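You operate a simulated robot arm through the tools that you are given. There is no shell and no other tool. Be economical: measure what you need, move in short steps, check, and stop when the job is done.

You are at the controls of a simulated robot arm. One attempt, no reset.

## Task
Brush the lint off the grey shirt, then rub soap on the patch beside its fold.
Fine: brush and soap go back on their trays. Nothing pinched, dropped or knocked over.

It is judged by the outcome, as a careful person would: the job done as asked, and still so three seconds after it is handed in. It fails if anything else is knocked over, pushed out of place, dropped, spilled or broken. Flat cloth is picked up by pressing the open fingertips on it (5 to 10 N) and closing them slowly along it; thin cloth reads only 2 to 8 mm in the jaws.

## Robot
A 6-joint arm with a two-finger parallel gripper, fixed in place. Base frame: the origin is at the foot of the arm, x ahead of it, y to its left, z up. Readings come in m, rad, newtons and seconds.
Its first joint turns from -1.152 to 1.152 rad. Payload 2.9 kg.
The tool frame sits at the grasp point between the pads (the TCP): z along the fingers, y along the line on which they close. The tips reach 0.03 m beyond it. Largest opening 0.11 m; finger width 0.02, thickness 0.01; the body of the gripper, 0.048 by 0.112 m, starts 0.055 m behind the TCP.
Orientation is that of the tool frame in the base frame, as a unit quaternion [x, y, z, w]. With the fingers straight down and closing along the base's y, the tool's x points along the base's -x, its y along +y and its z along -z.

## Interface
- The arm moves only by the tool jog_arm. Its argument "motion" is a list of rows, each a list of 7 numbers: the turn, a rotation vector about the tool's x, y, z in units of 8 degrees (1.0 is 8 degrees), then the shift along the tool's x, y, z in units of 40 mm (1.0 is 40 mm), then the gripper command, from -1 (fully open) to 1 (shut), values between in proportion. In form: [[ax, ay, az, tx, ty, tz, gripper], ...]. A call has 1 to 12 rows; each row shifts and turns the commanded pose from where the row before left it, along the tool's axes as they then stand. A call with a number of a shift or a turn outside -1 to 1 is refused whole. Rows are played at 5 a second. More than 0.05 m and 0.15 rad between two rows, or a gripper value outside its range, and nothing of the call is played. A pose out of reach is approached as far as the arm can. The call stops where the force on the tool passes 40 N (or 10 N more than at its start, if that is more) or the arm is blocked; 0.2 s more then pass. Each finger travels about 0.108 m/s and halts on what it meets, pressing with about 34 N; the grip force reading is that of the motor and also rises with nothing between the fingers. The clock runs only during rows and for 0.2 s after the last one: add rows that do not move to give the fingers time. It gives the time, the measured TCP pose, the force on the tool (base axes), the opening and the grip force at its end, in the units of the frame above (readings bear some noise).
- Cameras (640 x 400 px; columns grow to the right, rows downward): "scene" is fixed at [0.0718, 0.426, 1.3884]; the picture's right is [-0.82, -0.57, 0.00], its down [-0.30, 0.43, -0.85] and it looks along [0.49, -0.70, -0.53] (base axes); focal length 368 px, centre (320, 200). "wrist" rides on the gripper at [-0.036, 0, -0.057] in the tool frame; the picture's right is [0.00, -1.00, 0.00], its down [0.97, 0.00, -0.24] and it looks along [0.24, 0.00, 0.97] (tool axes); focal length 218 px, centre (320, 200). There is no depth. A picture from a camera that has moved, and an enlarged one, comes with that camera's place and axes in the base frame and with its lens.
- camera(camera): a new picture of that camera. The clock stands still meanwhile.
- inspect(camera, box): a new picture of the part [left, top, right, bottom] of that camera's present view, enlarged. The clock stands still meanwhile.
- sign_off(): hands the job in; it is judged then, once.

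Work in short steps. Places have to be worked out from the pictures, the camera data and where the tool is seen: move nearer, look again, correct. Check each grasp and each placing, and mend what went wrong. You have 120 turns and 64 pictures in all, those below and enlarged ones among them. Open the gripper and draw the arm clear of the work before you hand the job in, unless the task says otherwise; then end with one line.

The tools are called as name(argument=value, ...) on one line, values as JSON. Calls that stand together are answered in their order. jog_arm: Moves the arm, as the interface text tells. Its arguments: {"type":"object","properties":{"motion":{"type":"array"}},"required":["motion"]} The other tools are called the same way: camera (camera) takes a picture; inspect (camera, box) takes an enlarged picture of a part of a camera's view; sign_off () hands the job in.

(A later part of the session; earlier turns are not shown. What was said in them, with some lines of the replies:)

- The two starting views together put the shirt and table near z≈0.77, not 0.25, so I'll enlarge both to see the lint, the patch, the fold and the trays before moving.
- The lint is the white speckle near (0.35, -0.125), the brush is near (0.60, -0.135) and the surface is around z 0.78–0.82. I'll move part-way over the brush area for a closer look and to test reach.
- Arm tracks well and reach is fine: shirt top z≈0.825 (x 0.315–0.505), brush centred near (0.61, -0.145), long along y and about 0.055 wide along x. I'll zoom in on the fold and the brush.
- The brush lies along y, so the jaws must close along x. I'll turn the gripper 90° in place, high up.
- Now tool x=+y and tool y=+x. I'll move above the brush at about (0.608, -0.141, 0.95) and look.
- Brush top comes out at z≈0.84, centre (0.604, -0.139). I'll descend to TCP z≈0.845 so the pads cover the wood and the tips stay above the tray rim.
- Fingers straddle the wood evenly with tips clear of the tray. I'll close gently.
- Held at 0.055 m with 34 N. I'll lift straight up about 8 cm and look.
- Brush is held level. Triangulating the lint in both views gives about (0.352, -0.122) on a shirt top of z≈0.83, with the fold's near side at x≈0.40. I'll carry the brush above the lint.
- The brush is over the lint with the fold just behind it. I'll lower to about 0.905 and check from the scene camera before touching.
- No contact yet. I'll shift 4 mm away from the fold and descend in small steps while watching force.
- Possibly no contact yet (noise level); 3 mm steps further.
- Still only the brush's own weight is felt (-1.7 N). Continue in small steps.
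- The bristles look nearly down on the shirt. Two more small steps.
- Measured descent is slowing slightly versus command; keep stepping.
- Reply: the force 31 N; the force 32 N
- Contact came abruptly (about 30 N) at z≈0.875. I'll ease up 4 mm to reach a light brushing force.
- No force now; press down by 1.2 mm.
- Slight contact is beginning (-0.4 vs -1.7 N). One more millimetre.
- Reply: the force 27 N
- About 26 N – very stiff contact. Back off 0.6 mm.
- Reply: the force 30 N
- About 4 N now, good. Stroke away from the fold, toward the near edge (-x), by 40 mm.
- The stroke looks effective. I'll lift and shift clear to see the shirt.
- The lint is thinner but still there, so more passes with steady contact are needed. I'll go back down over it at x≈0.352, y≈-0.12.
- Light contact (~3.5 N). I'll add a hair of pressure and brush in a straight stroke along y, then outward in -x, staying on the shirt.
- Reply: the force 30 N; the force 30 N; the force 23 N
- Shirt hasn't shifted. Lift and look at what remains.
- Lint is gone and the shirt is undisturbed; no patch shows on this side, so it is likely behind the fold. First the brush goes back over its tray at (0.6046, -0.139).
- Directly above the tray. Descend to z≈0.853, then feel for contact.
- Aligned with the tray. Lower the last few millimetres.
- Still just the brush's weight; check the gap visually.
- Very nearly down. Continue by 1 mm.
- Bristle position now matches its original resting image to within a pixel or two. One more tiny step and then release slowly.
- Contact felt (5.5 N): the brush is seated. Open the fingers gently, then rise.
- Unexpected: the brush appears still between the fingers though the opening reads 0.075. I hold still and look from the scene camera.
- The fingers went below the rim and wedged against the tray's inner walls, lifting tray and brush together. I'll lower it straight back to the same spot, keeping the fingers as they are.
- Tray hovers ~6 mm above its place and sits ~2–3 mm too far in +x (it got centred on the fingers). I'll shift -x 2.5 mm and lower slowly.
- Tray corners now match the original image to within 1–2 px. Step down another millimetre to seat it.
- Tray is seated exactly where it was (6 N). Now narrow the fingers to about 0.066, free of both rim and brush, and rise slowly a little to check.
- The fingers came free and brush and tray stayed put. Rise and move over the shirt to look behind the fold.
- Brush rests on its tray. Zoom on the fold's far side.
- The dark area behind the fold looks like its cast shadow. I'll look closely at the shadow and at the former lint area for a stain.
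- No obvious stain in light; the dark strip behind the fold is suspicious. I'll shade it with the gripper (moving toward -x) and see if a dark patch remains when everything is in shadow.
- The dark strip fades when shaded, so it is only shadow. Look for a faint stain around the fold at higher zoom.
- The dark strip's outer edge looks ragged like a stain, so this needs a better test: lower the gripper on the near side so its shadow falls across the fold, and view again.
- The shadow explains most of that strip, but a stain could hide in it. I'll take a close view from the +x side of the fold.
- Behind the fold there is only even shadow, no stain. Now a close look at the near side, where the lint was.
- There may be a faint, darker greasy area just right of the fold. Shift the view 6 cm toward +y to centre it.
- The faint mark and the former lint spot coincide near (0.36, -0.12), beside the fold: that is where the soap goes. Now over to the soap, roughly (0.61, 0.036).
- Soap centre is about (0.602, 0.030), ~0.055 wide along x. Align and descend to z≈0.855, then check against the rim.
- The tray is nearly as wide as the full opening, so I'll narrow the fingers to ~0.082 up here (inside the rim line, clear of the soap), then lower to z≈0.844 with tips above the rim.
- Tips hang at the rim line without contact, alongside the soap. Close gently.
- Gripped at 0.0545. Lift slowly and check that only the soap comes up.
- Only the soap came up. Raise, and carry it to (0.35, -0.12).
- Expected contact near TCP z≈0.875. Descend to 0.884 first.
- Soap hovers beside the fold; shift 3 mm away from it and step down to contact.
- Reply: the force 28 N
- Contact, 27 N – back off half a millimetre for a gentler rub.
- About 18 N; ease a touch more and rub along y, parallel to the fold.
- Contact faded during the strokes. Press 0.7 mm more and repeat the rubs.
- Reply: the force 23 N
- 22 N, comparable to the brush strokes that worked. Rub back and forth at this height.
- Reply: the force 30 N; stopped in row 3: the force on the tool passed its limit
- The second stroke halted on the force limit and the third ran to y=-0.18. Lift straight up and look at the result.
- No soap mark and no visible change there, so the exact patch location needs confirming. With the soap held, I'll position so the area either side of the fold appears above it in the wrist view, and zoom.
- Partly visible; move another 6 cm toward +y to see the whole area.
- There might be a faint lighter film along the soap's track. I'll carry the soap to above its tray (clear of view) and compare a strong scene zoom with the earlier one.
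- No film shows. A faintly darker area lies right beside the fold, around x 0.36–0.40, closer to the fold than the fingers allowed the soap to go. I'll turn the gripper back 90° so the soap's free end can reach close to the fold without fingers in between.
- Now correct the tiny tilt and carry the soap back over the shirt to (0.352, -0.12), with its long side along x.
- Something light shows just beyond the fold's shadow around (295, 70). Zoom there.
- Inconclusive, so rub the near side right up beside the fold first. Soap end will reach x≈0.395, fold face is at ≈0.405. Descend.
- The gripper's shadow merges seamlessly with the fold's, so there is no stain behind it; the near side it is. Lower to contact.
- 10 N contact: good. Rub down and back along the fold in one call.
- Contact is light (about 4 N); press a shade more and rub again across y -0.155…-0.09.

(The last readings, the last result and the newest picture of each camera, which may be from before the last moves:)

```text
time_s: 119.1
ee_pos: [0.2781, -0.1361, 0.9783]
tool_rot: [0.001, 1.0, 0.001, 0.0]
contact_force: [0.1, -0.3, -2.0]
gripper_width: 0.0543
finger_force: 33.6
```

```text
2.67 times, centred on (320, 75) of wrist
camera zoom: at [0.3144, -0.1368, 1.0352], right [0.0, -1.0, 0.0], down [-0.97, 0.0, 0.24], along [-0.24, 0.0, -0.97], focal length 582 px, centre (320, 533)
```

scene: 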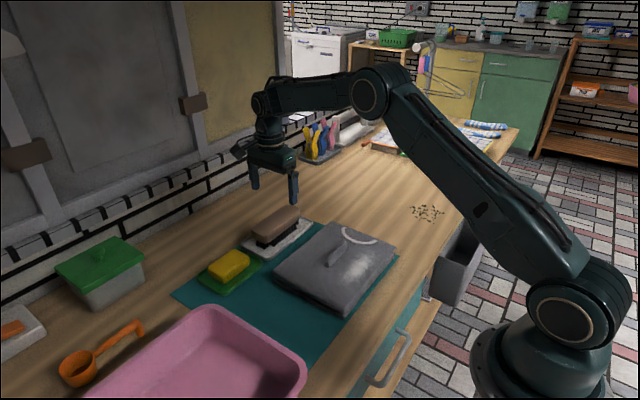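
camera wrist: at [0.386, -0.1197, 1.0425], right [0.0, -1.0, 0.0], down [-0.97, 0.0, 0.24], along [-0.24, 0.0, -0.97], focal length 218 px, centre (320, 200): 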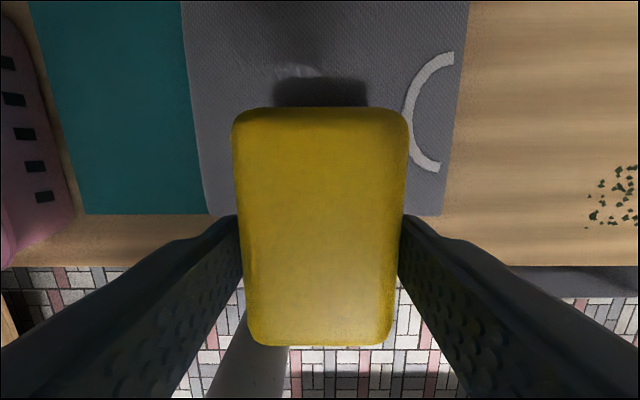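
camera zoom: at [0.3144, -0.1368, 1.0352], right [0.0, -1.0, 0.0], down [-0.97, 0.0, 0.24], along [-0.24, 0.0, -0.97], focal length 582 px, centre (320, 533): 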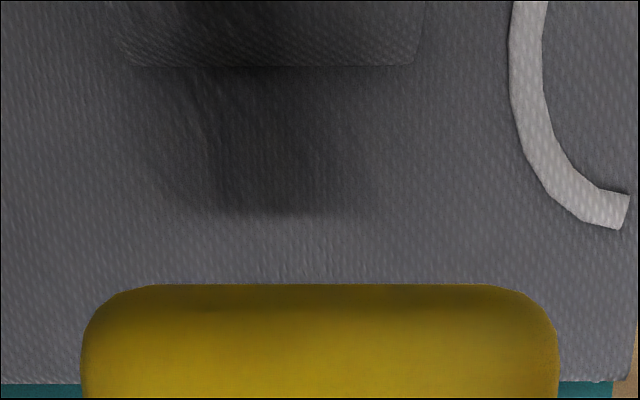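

Still no visible film on the near side. The other side of the fold remains a candidate (it lies in deep shadow), so I'll soap that side too and watch for a mark: move over the fold to (0.472, -0.10).

jog_arm(motion=[[0, 0, 0, -0.6, 0.1, 0, 0.2], [0, 0, 0, -0.85, 0.2, 0, 0.2], [0, 0, 0, -0.85, 0.2, 0, 0.2], [0, 0, 0, -0.85, 0.2, 0, 0.2], [0, 0, 0, -0.85, 0.2, 0, 0.2], [0, 0, 0, -0.85, 0, 0.5, 0.2], [0, 0, 0, 0, 0, 0.6, 0.2], [0, 0, 0, 0, 0, 0.6, 0.2], [0, 0, 0, 0, 0, 0.4, 0.2], [0, 0, 0, 0, 0, 0.2, 0.2], [0, 0, 0, 0, 0, 0, 0.2]])

inspect(camera="scene", box=[280, 190, 390, 290])

```text
time_s: 121.5
ee_pos: [0.4711, -0.1011, 0.8869]
tool_rot: [0.001, 1.0, 0.001, 0.001]
contact_force: [-0.5, -0.4, -0.6]
gripper_width: 0.0543
finger_force: 33.6
```

```text
4.00 times, centred on (335, 240) of scene
camera zoom: at [0.0718, 0.426, 1.3884], right [-0.82, -0.57, 0.0], down [-0.3, 0.43, -0.85], along [0.49, -0.7, -0.53], focal length 1473 px, centre (260, 40)
```

zoom: 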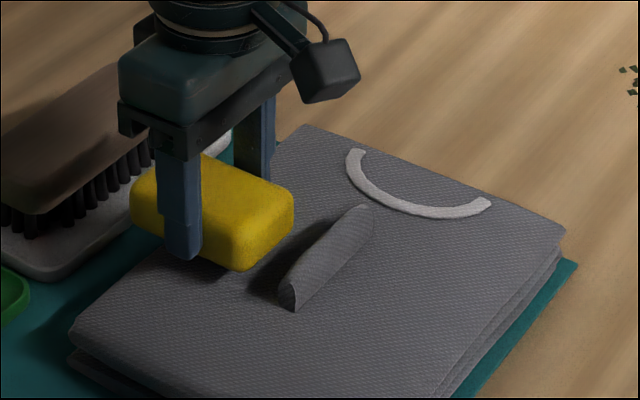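

Soap is clear of the fold on its far side. Lower to contact.

jog_arm(motion=[[0, 0, 0, 0, 0, 0.12, 0.2], [0, 0, 0, 0, 0, 0.08, 0.2], [0, 0, 0, 0, 0, 0.05, 0.2], [0, 0, 0, 0, 0, 0, 0.2], [0, 0, 0, 0, 0, 0, 0.2]])

jog_arm(motion=[[0, 0, 0, 0, 0, 0.025, 0.2], [0, 0, 0, 0, 0, 0, 0.2], [0, 0, 0, 0, 0, 0, 0.2]])

```text
time_s: 122.7
ee_pos: [0.4708, -0.1029, 0.874]
tool_rot: [0.002, 1.0, 0.002, 0.0]
contact_force: [1.3, 0.6, -1.5]
gripper_width: 0.0545
finger_force: 34.0
```

```text
time_s: 123.5
ee_pos: [0.4703, -0.1025, 0.8747]
tool_rot: [0.002, 1.0, 0.002, 0.0]
contact_force: [-0.2, 0.1, -1.5]
gripper_width: 0.054
finger_force: 34.1
```

jog_arm(motion=[[0, 0, 0, 0, 0, 0.025, 0.2], [0, 0, 0, 0, 0, 0, 0.2], [0, 0, 0, 0, 0, 0, 0.2]])

```text
time_s: 124.3
ee_pos: [0.47, -0.1028, 0.8738]
tool_rot: [0.002, 1.0, 0.0, 0.001]
contact_force: [-1.3, -0.4, 6.2]
gripper_width: 0.0544
finger_force: 33.5
```

Contact at about 7–8 N. Rub along the far side, out and back.

jog_arm(motion=[[0, 0, 0, 0, -0.22, 0.008, 0.2], [0, 0, 0, 0, -0.22, 0, 0.2], [0, 0, 0, 0, -0.22, 0, 0.2], [0, 0, 0, 0, -0.22, 0, 0.2], [0, 0, 0, 0, -0.22, 0, 0.2], [0, 0, 0, 0, 0, 0, 0.2], [0, 0, 0, 0, 0.22, 0, 0.2], [0, 0, 0, 0, 0.22, 0, 0.2], [0, 0, 0, 0, 0.22, 0, 0.2], [0, 0, 0, 0, 0.22, 0, 0.2], [0, 0, 0, 0, 0.22, 0, 0.2], [0, 0, 0, 0, 0, 0, 0.2]])

jog_arm(motion=[[0, 0, 0, 0, 0, -0.5, 0.2], [0, 0, 0, -0.3, 0, -0.8, 0.2], [0, 0, 0, -0.6, 0.8, -0.3, 0.2], [0, 0, 0, -0.6, 0.8, 0, 0.2], [0, 0, 0, 0, 0.8, 0, 0.2], [0, 0, 0, 0, 0, 0, 0.2]])

inspect(camera="scene", box=[290, 210, 390, 290])

```text
time_s: 126.9
ee_pos: [0.473, -0.1031, 0.8733]
tool_rot: [0.003, 1.0, 0.0, 0.002]
contact_force: [-1.0, -13.5, 33.9]
gripper_width: 0.0545
finger_force: 34.2
```

```text
time_s: 128.3
ee_pos: [0.5301, -0.0045, 0.9348]
tool_rot: [0.002, 1.0, 0.001, 0.001]
contact_force: [-0.6, 0.0, -1.8]
gripper_width: 0.0542
finger_force: 34.2
```

```text
5.00 times, centred on (340, 250) of scene
camera zoom: at [0.0718, 0.426, 1.3884], right [-0.82, -0.57, 0.0], down [-0.3, 0.43, -0.85], along [0.49, -0.7, -0.53], focal length 1842 px, centre (220, -50)
```

zoom: 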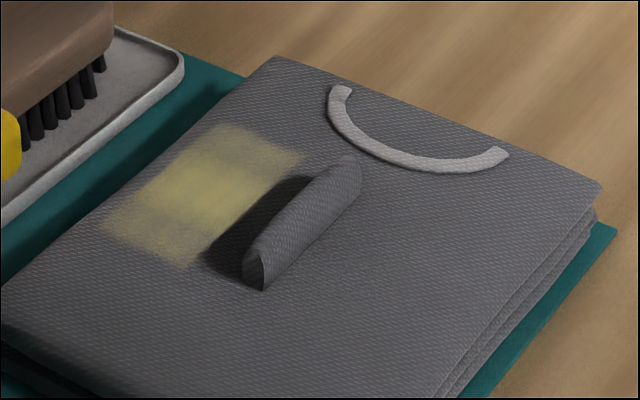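

A clear soap film now shows on the far side of the fold — so that is where soap takes, and the patch is there. I'll look from above to see whether the strip next to the fold, in shadow, is covered.

jog_arm(motion=[[0, 0, 0, 0.4, 0, -0.8, 0.2], [0, 0, 0, 0.4, 0, -0.8, 0.2], [0, 0, 0, 0.5, 0, -0.8, 0.2], [0, 0, 0, 0.2, 0, -0.8, 0.2], [0, 0, 0, 0, 0.1, -0.6, 0.2], [0, 0, 0, 0, 0, 0, 0.2]])

inspect(camera="wrist", box=[370, 120, 500, 240])

```text
time_s: 129.7
ee_pos: [0.4715, -0.0039, 1.0906]
tool_rot: [0.002, 1.0, 0.001, 0.0]
contact_force: [-0.1, -1.1, -1.9]
gripper_width: 0.0543
finger_force: 33.8
```

```text
3.33 times, centred on (435, 180) of wrist
camera zoom: at [0.5079, -0.0039, 1.1483], right [0.0, -1.0, 0.0], down [-0.97, 0.0, 0.24], along [-0.24, 0.0, -0.97], focal length 728 px, centre (-63, 267)
```

zoom: 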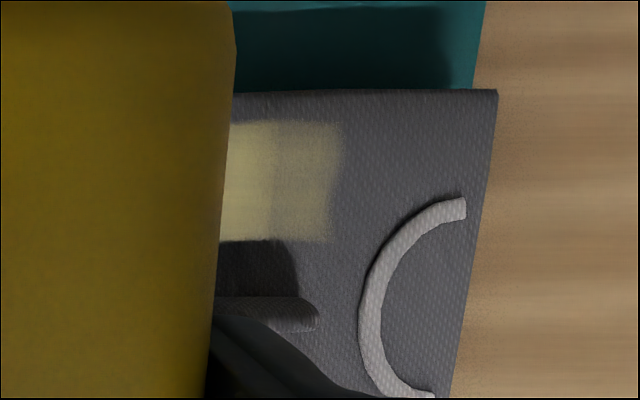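

Film covers x≈0.44–0.495, y≈-0.08…-0.18, matching the soap's flat face. I'll do one more pass about 4 mm closer to the fold for fuller coverage, keeping clear of it.

jog_arm(motion=[[0, 0, 0, 0.1, -0.7, 0.3, 0.2], [0, 0, 0, 0, -0.7, 0.5, 0.2], [0, 0, 0, 0, -0.7, 0.6, 0.2], [0, 0, 0, 0, 0, 0.8, 0.2], [0, 0, 0, 0, 0, 0.8, 0.2], [0, 0, 0, 0, 0, 0.8, 0.2], [0, 0, 0, 0, 0, 0.7, 0.2], [0, 0, 0, 0, 0, 0.5, 0.2], [0, 0, 0, 0, 0, 0.25, 0.2], [0, 0, 0, 0, 0, 0.08, 0.2], [0, 0, 0, 0, 0, 0, 0.2]])

```text
time_s: 132.1
ee_pos: [0.4657, -0.0879, 0.8752]
tool_rot: [0.002, 1.0, 0.001, 0.0]
contact_force: [0.6, -0.7, -1.0]
gripper_width: 0.0543
finger_force: 33.6
```

jog_arm(motion=[[0, 0, 0, 0, 0, 0.03, 0.2], [0, 0, 0, 0, 0, 0, 0.2], [0, 0, 0, 0, 0, 0, 0.2]])

```text
time_s: 132.9
ee_pos: [0.4667, -0.0888, 0.8752]
tool_rot: [0.002, 1.0, 0.001, 0.0]
contact_force: [0.0, -0.6, -1.0]
gripper_width: 0.0545
finger_force: 33.6
```

jog_arm(motion=[[0, 0, 0, 0, 0, 0.025, 0.2], [0, 0, 0, 0, 0, 0, 0.2], [0, 0, 0, 0, 0, 0, 0.2]])

```text
time_s: 133.7
ee_pos: [0.4675, -0.0882, 0.8734]
tool_rot: [0.002, 1.0, 0.001, 0.001]
contact_force: [-1.8, 0.1, 5.5]
gripper_width: 0.0544
finger_force: 33.6
```

Contact (~6 N). Rub along the fold's far side and back, then lift in the same sweep direction afterwards.

jog_arm(motion=[[0, 0, 0, 0, -0.25, 0.006, 0.2], [0, 0, 0, 0, -0.25, 0, 0.2], [0, 0, 0, 0, -0.25, 0, 0.2], [0, 0, 0, 0, -0.25, 0, 0.2], [0, 0, 0, 0, -0.25, 0, 0.2], [0, 0, 0, 0, -0.25, 0, 0.2], [0, 0, 0, 0, 0.25, 0, 0.2], [0, 0, 0, 0, 0.25, 0, 0.2], [0, 0, 0, 0, 0.25, 0, 0.2], [0, 0, 0, 0, 0.25, 0, 0.2], [0, 0, 0, 0, 0.25, 0, 0.2], [0, 0, 0, 0, 0, 0, 0.2]])

jog_arm(motion=[[0, 0, 0, 0, 0, -0.5, 0.2], [0, 0, 0, 0, 0, -0.8, 0.2], [0, 0, 0, -0.3, 0.4, -0.8, 0.2], [0, 0, 0, -0.7, 0.6, -0.5, 0.2], [0, 0, 0, -0.8, 0.6, 0, 0.2], [0, 0, 0, -0.8, 0.6, 0, 0.2], [0, 0, 0, -0.7, 0.6, 0, 0.2], [0, 0, 0, 0, 0.2, 0, 0.2], [0, 0, 0, 0, 0, 0, 0.2]])

inspect(camera="scene", box=[210, 190, 400, 310])

```text
time_s: 136.3
ee_pos: [0.4659, -0.0959, 0.8738]
tool_rot: [0.001, 1.0, 0.002, 0.0]
contact_force: [0.5, -5.6, 14.8]
gripper_width: 0.0544
finger_force: 34.2
```

```text
time_s: 138.3
ee_pos: [0.6, 0.0236, 0.979]
tool_rot: [0.001, 1.0, 0.0, 0.0]
contact_force: [-0.3, 0.6, -1.5]
gripper_width: 0.0542
finger_force: 33.7
```

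```text
3.33 times, centred on (305, 250) of scene
camera zoom: at [0.0718, 0.426, 1.3884], right [-0.82, -0.57, 0.0], down [-0.3, 0.43, -0.85], along [0.49, -0.7, -0.53], focal length 1228 px, centre (370, 33)
```

zoom: 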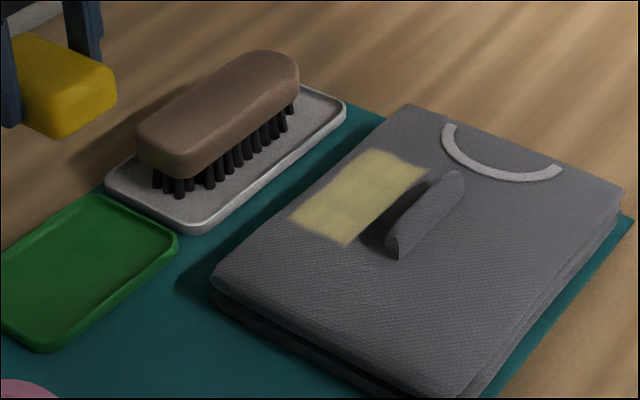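

A solid soap patch now lies beside the fold, fold intact. Return the soap: turn back 90°.

jog_arm(motion=[[0, 0, 0.9375, 0, 0, 0, 0.2], [0, 0, 0.9375, 0, 0, 0, 0.2], [0, 0, 0.9375, 0, 0, 0, 0.2], [0, 0, 0.9375, 0, 0, 0, 0.2], [0, 0, 0.9375, 0, 0, 0, 0.2], [0, 0, 0.9375, 0, 0, 0, 0.2], [0, 0, 0.9375, 0, 0, 0, 0.2], [0, 0, 0.9375, 0, 0, 0, 0.2], [0, 0, 0.9375, 0, 0, 0, 0.2], [0, 0, 0.9375, 0, 0, 0, 0.2], [0, 0, 0.9375, 0, 0, 0, 0.2], [0, 0, 0.9375, 0, 0, 0, 0.2]])

```text
time_s: 140.9
ee_pos: [0.6006, 0.0224, 0.9781]
tool_rot: [0.709, 0.705, 0.0, -0.001]
contact_force: [0.5, 0.1, -2.2]
gripper_width: 0.0541
finger_force: 34.2
```

Shift +9 mm in y to the original spot and descend to z≈0.852.

jog_arm(motion=[[0, 0, 0, 0.24, -0.02, 0.4, 0.2], [0, 0, 0, 0, 0, 0.7, 0.2], [0, 0, 0, 0, 0, 0.7, 0.2], [0, 0, 0, 0, 0, 0.7, 0.2], [0, 0, 0, 0, 0, 0.45, 0.2], [0, 0, 0, 0, 0, 0.2, 0.2], [0, 0, 0, 0, 0, 0, 0.2]])

inspect(camera="scene", box=[190, 200, 280, 300])

```text
time_s: 142.5
ee_pos: [0.5974, 0.0319, 0.8534]
tool_rot: [0.708, 0.706, 0.001, -0.001]
contact_force: [0.0, -0.6, -1.2]
gripper_width: 0.0544
finger_force: 34.1
```

```text
4.00 times, centred on (235, 250) of scene
camera zoom: at [0.0718, 0.426, 1.3884], right [-0.82, -0.57, 0.0], down [-0.3, 0.43, -0.85], along [0.49, -0.7, -0.53], focal length 1473 px, centre (660, 0)
```

zoom: 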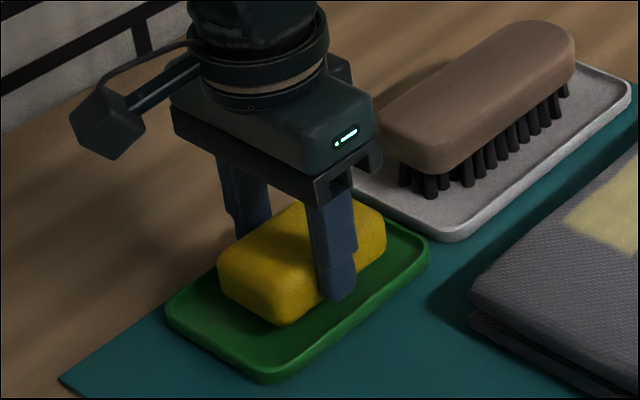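

Aligned, ~8 mm above the tray and ~3 mm low in x; correct and lower.

jog_arm(motion=[[0, 0, 0, 0, 0.07, 0.06, 0.2], [0, 0, 0, 0, 0, 0.06, 0.2], [0, 0, 0, 0, 0, 0.04, 0.2], [0, 0, 0, 0, 0, 0.03, 0.2], [0, 0, 0, 0, 0, 0, 0.2], [0, 0, 0, 0, 0, 0, 0.2]])

jog_arm(motion=[[0, 0, 0, 0, 0, 0.025, 0.2], [0, 0, 0, 0, 0, 0, 0.2], [0, 0, 0, 0, 0, 0, 0.2]])

```text
time_s: 143.9
ee_pos: [0.6016, 0.0327, 0.8449]
tool_rot: [0.708, 0.706, 0.001, 0.0]
contact_force: [0.5, 1.3, 3.1]
gripper_width: 0.0543
finger_force: 33.5
```

```text
time_s: 144.7
ee_pos: [0.6013, 0.0324, 0.8453]
tool_rot: [0.709, 0.705, 0.001, 0.0]
contact_force: [-3.3, -1.7, 14.0]
gripper_width: 0.0542
finger_force: 34.6
```

Seated with 14 N. Open only to ~0.066 so the fingers don't touch the rim, then rise 2 cm and check.

jog_arm(motion=[[0, 0, 0, 0, 0, 0, -0.05], [0, 0, 0, 0, 0, 0, -0.15], [0, 0, 0, 0, 0, 0, -0.2], [0, 0, 0, 0, 0, 0, -0.2], [0, 0, 0, 0, 0, -0.2, -0.2], [0, 0, 0, 0, 0, -0.4, -0.2], [0, 0, 0, 0, 0, 0, -0.2]])

inspect(camera="scene", box=[190, 200, 280, 300])

```text
time_s: 146.3
ee_pos: [0.6, 0.0326, 0.868]
tool_rot: [0.709, 0.706, 0.0, 0.0]
contact_force: [0.3, -0.2, -0.8]
gripper_width: 0.066
finger_force: 0.0
```

```text
4.00 times, centred on (235, 250) of scene
camera zoom: at [0.0718, 0.426, 1.3884], right [-0.82, -0.57, 0.0], down [-0.3, 0.43, -0.85], along [0.49, -0.7, -0.53], focal length 1473 px, centre (660, 0)
```

zoom: 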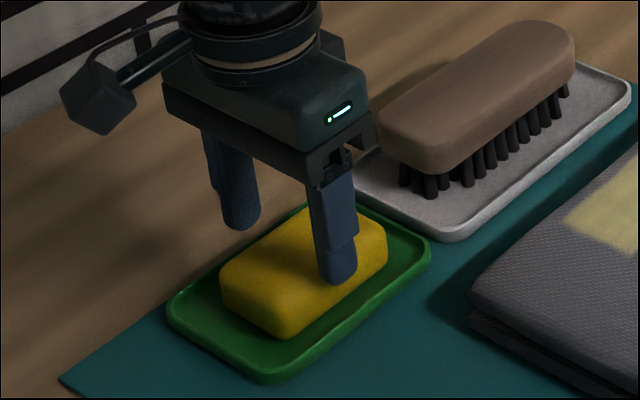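

Soap and tray stayed down and the fingers are free. Rise clear, opening once high, and look once more.

jog_arm(motion=[[0, 0, 0, 0, 0, -0.7, -0.2], [0, 0, 0, 0, 0, -0.9, -0.2], [0, 0, 0, 0, 0, -0.9, -0.6], [0, 0, 0, 0, 0, -0.9, -1], [0, 0, 0, 0, 0, -0.9, -1], [0, 0, 0, 0, 0, -0.9, -1], [0, 0, 0, 0, 0, 0, -1]])

inspect(camera="scene", box=[170, 180, 420, 336])

```text
time_s: 147.9
ee_pos: [0.5994, 0.0351, 1.0803]
tool_rot: [0.708, 0.706, 0.0, -0.001]
contact_force: [-1.0, -0.2, -0.3]
gripper_width: 0.11
finger_force: 0.2
```

```text
2.56 times, centred on (295, 258) of scene
camera zoom: at [0.0718, 0.426, 1.3884], right [-0.82, -0.57, 0.0], down [-0.3, 0.43, -0.85], along [0.49, -0.7, -0.53], focal length 943 px, centre (384, 52)
```

zoom: 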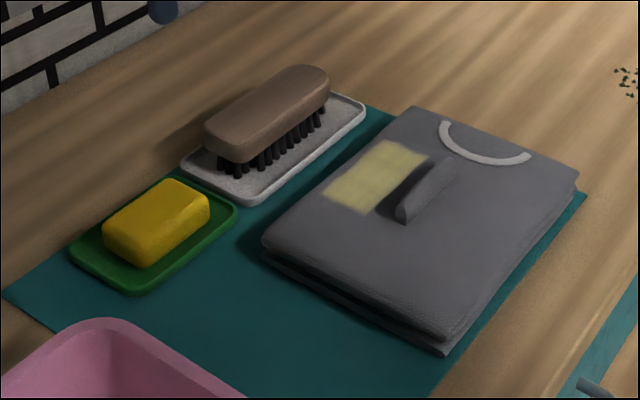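

The lint is gone, there is soap beside the standing fold, brush and soap are on their trays, and the arm is clear with the gripper open. I'm handing in.

sign_off()

```text
The job is handed in.
```

I brushed the lint off the shirt and soaped both sides of its fold. I never saw a distinct stain: the soap left a visible film only on the far side, so I took that as the patch. The brush and soap are back on their trays, but the brush's tray was lifted about 14 cm by mistake while I was releasing the brush, and I set it back in place.
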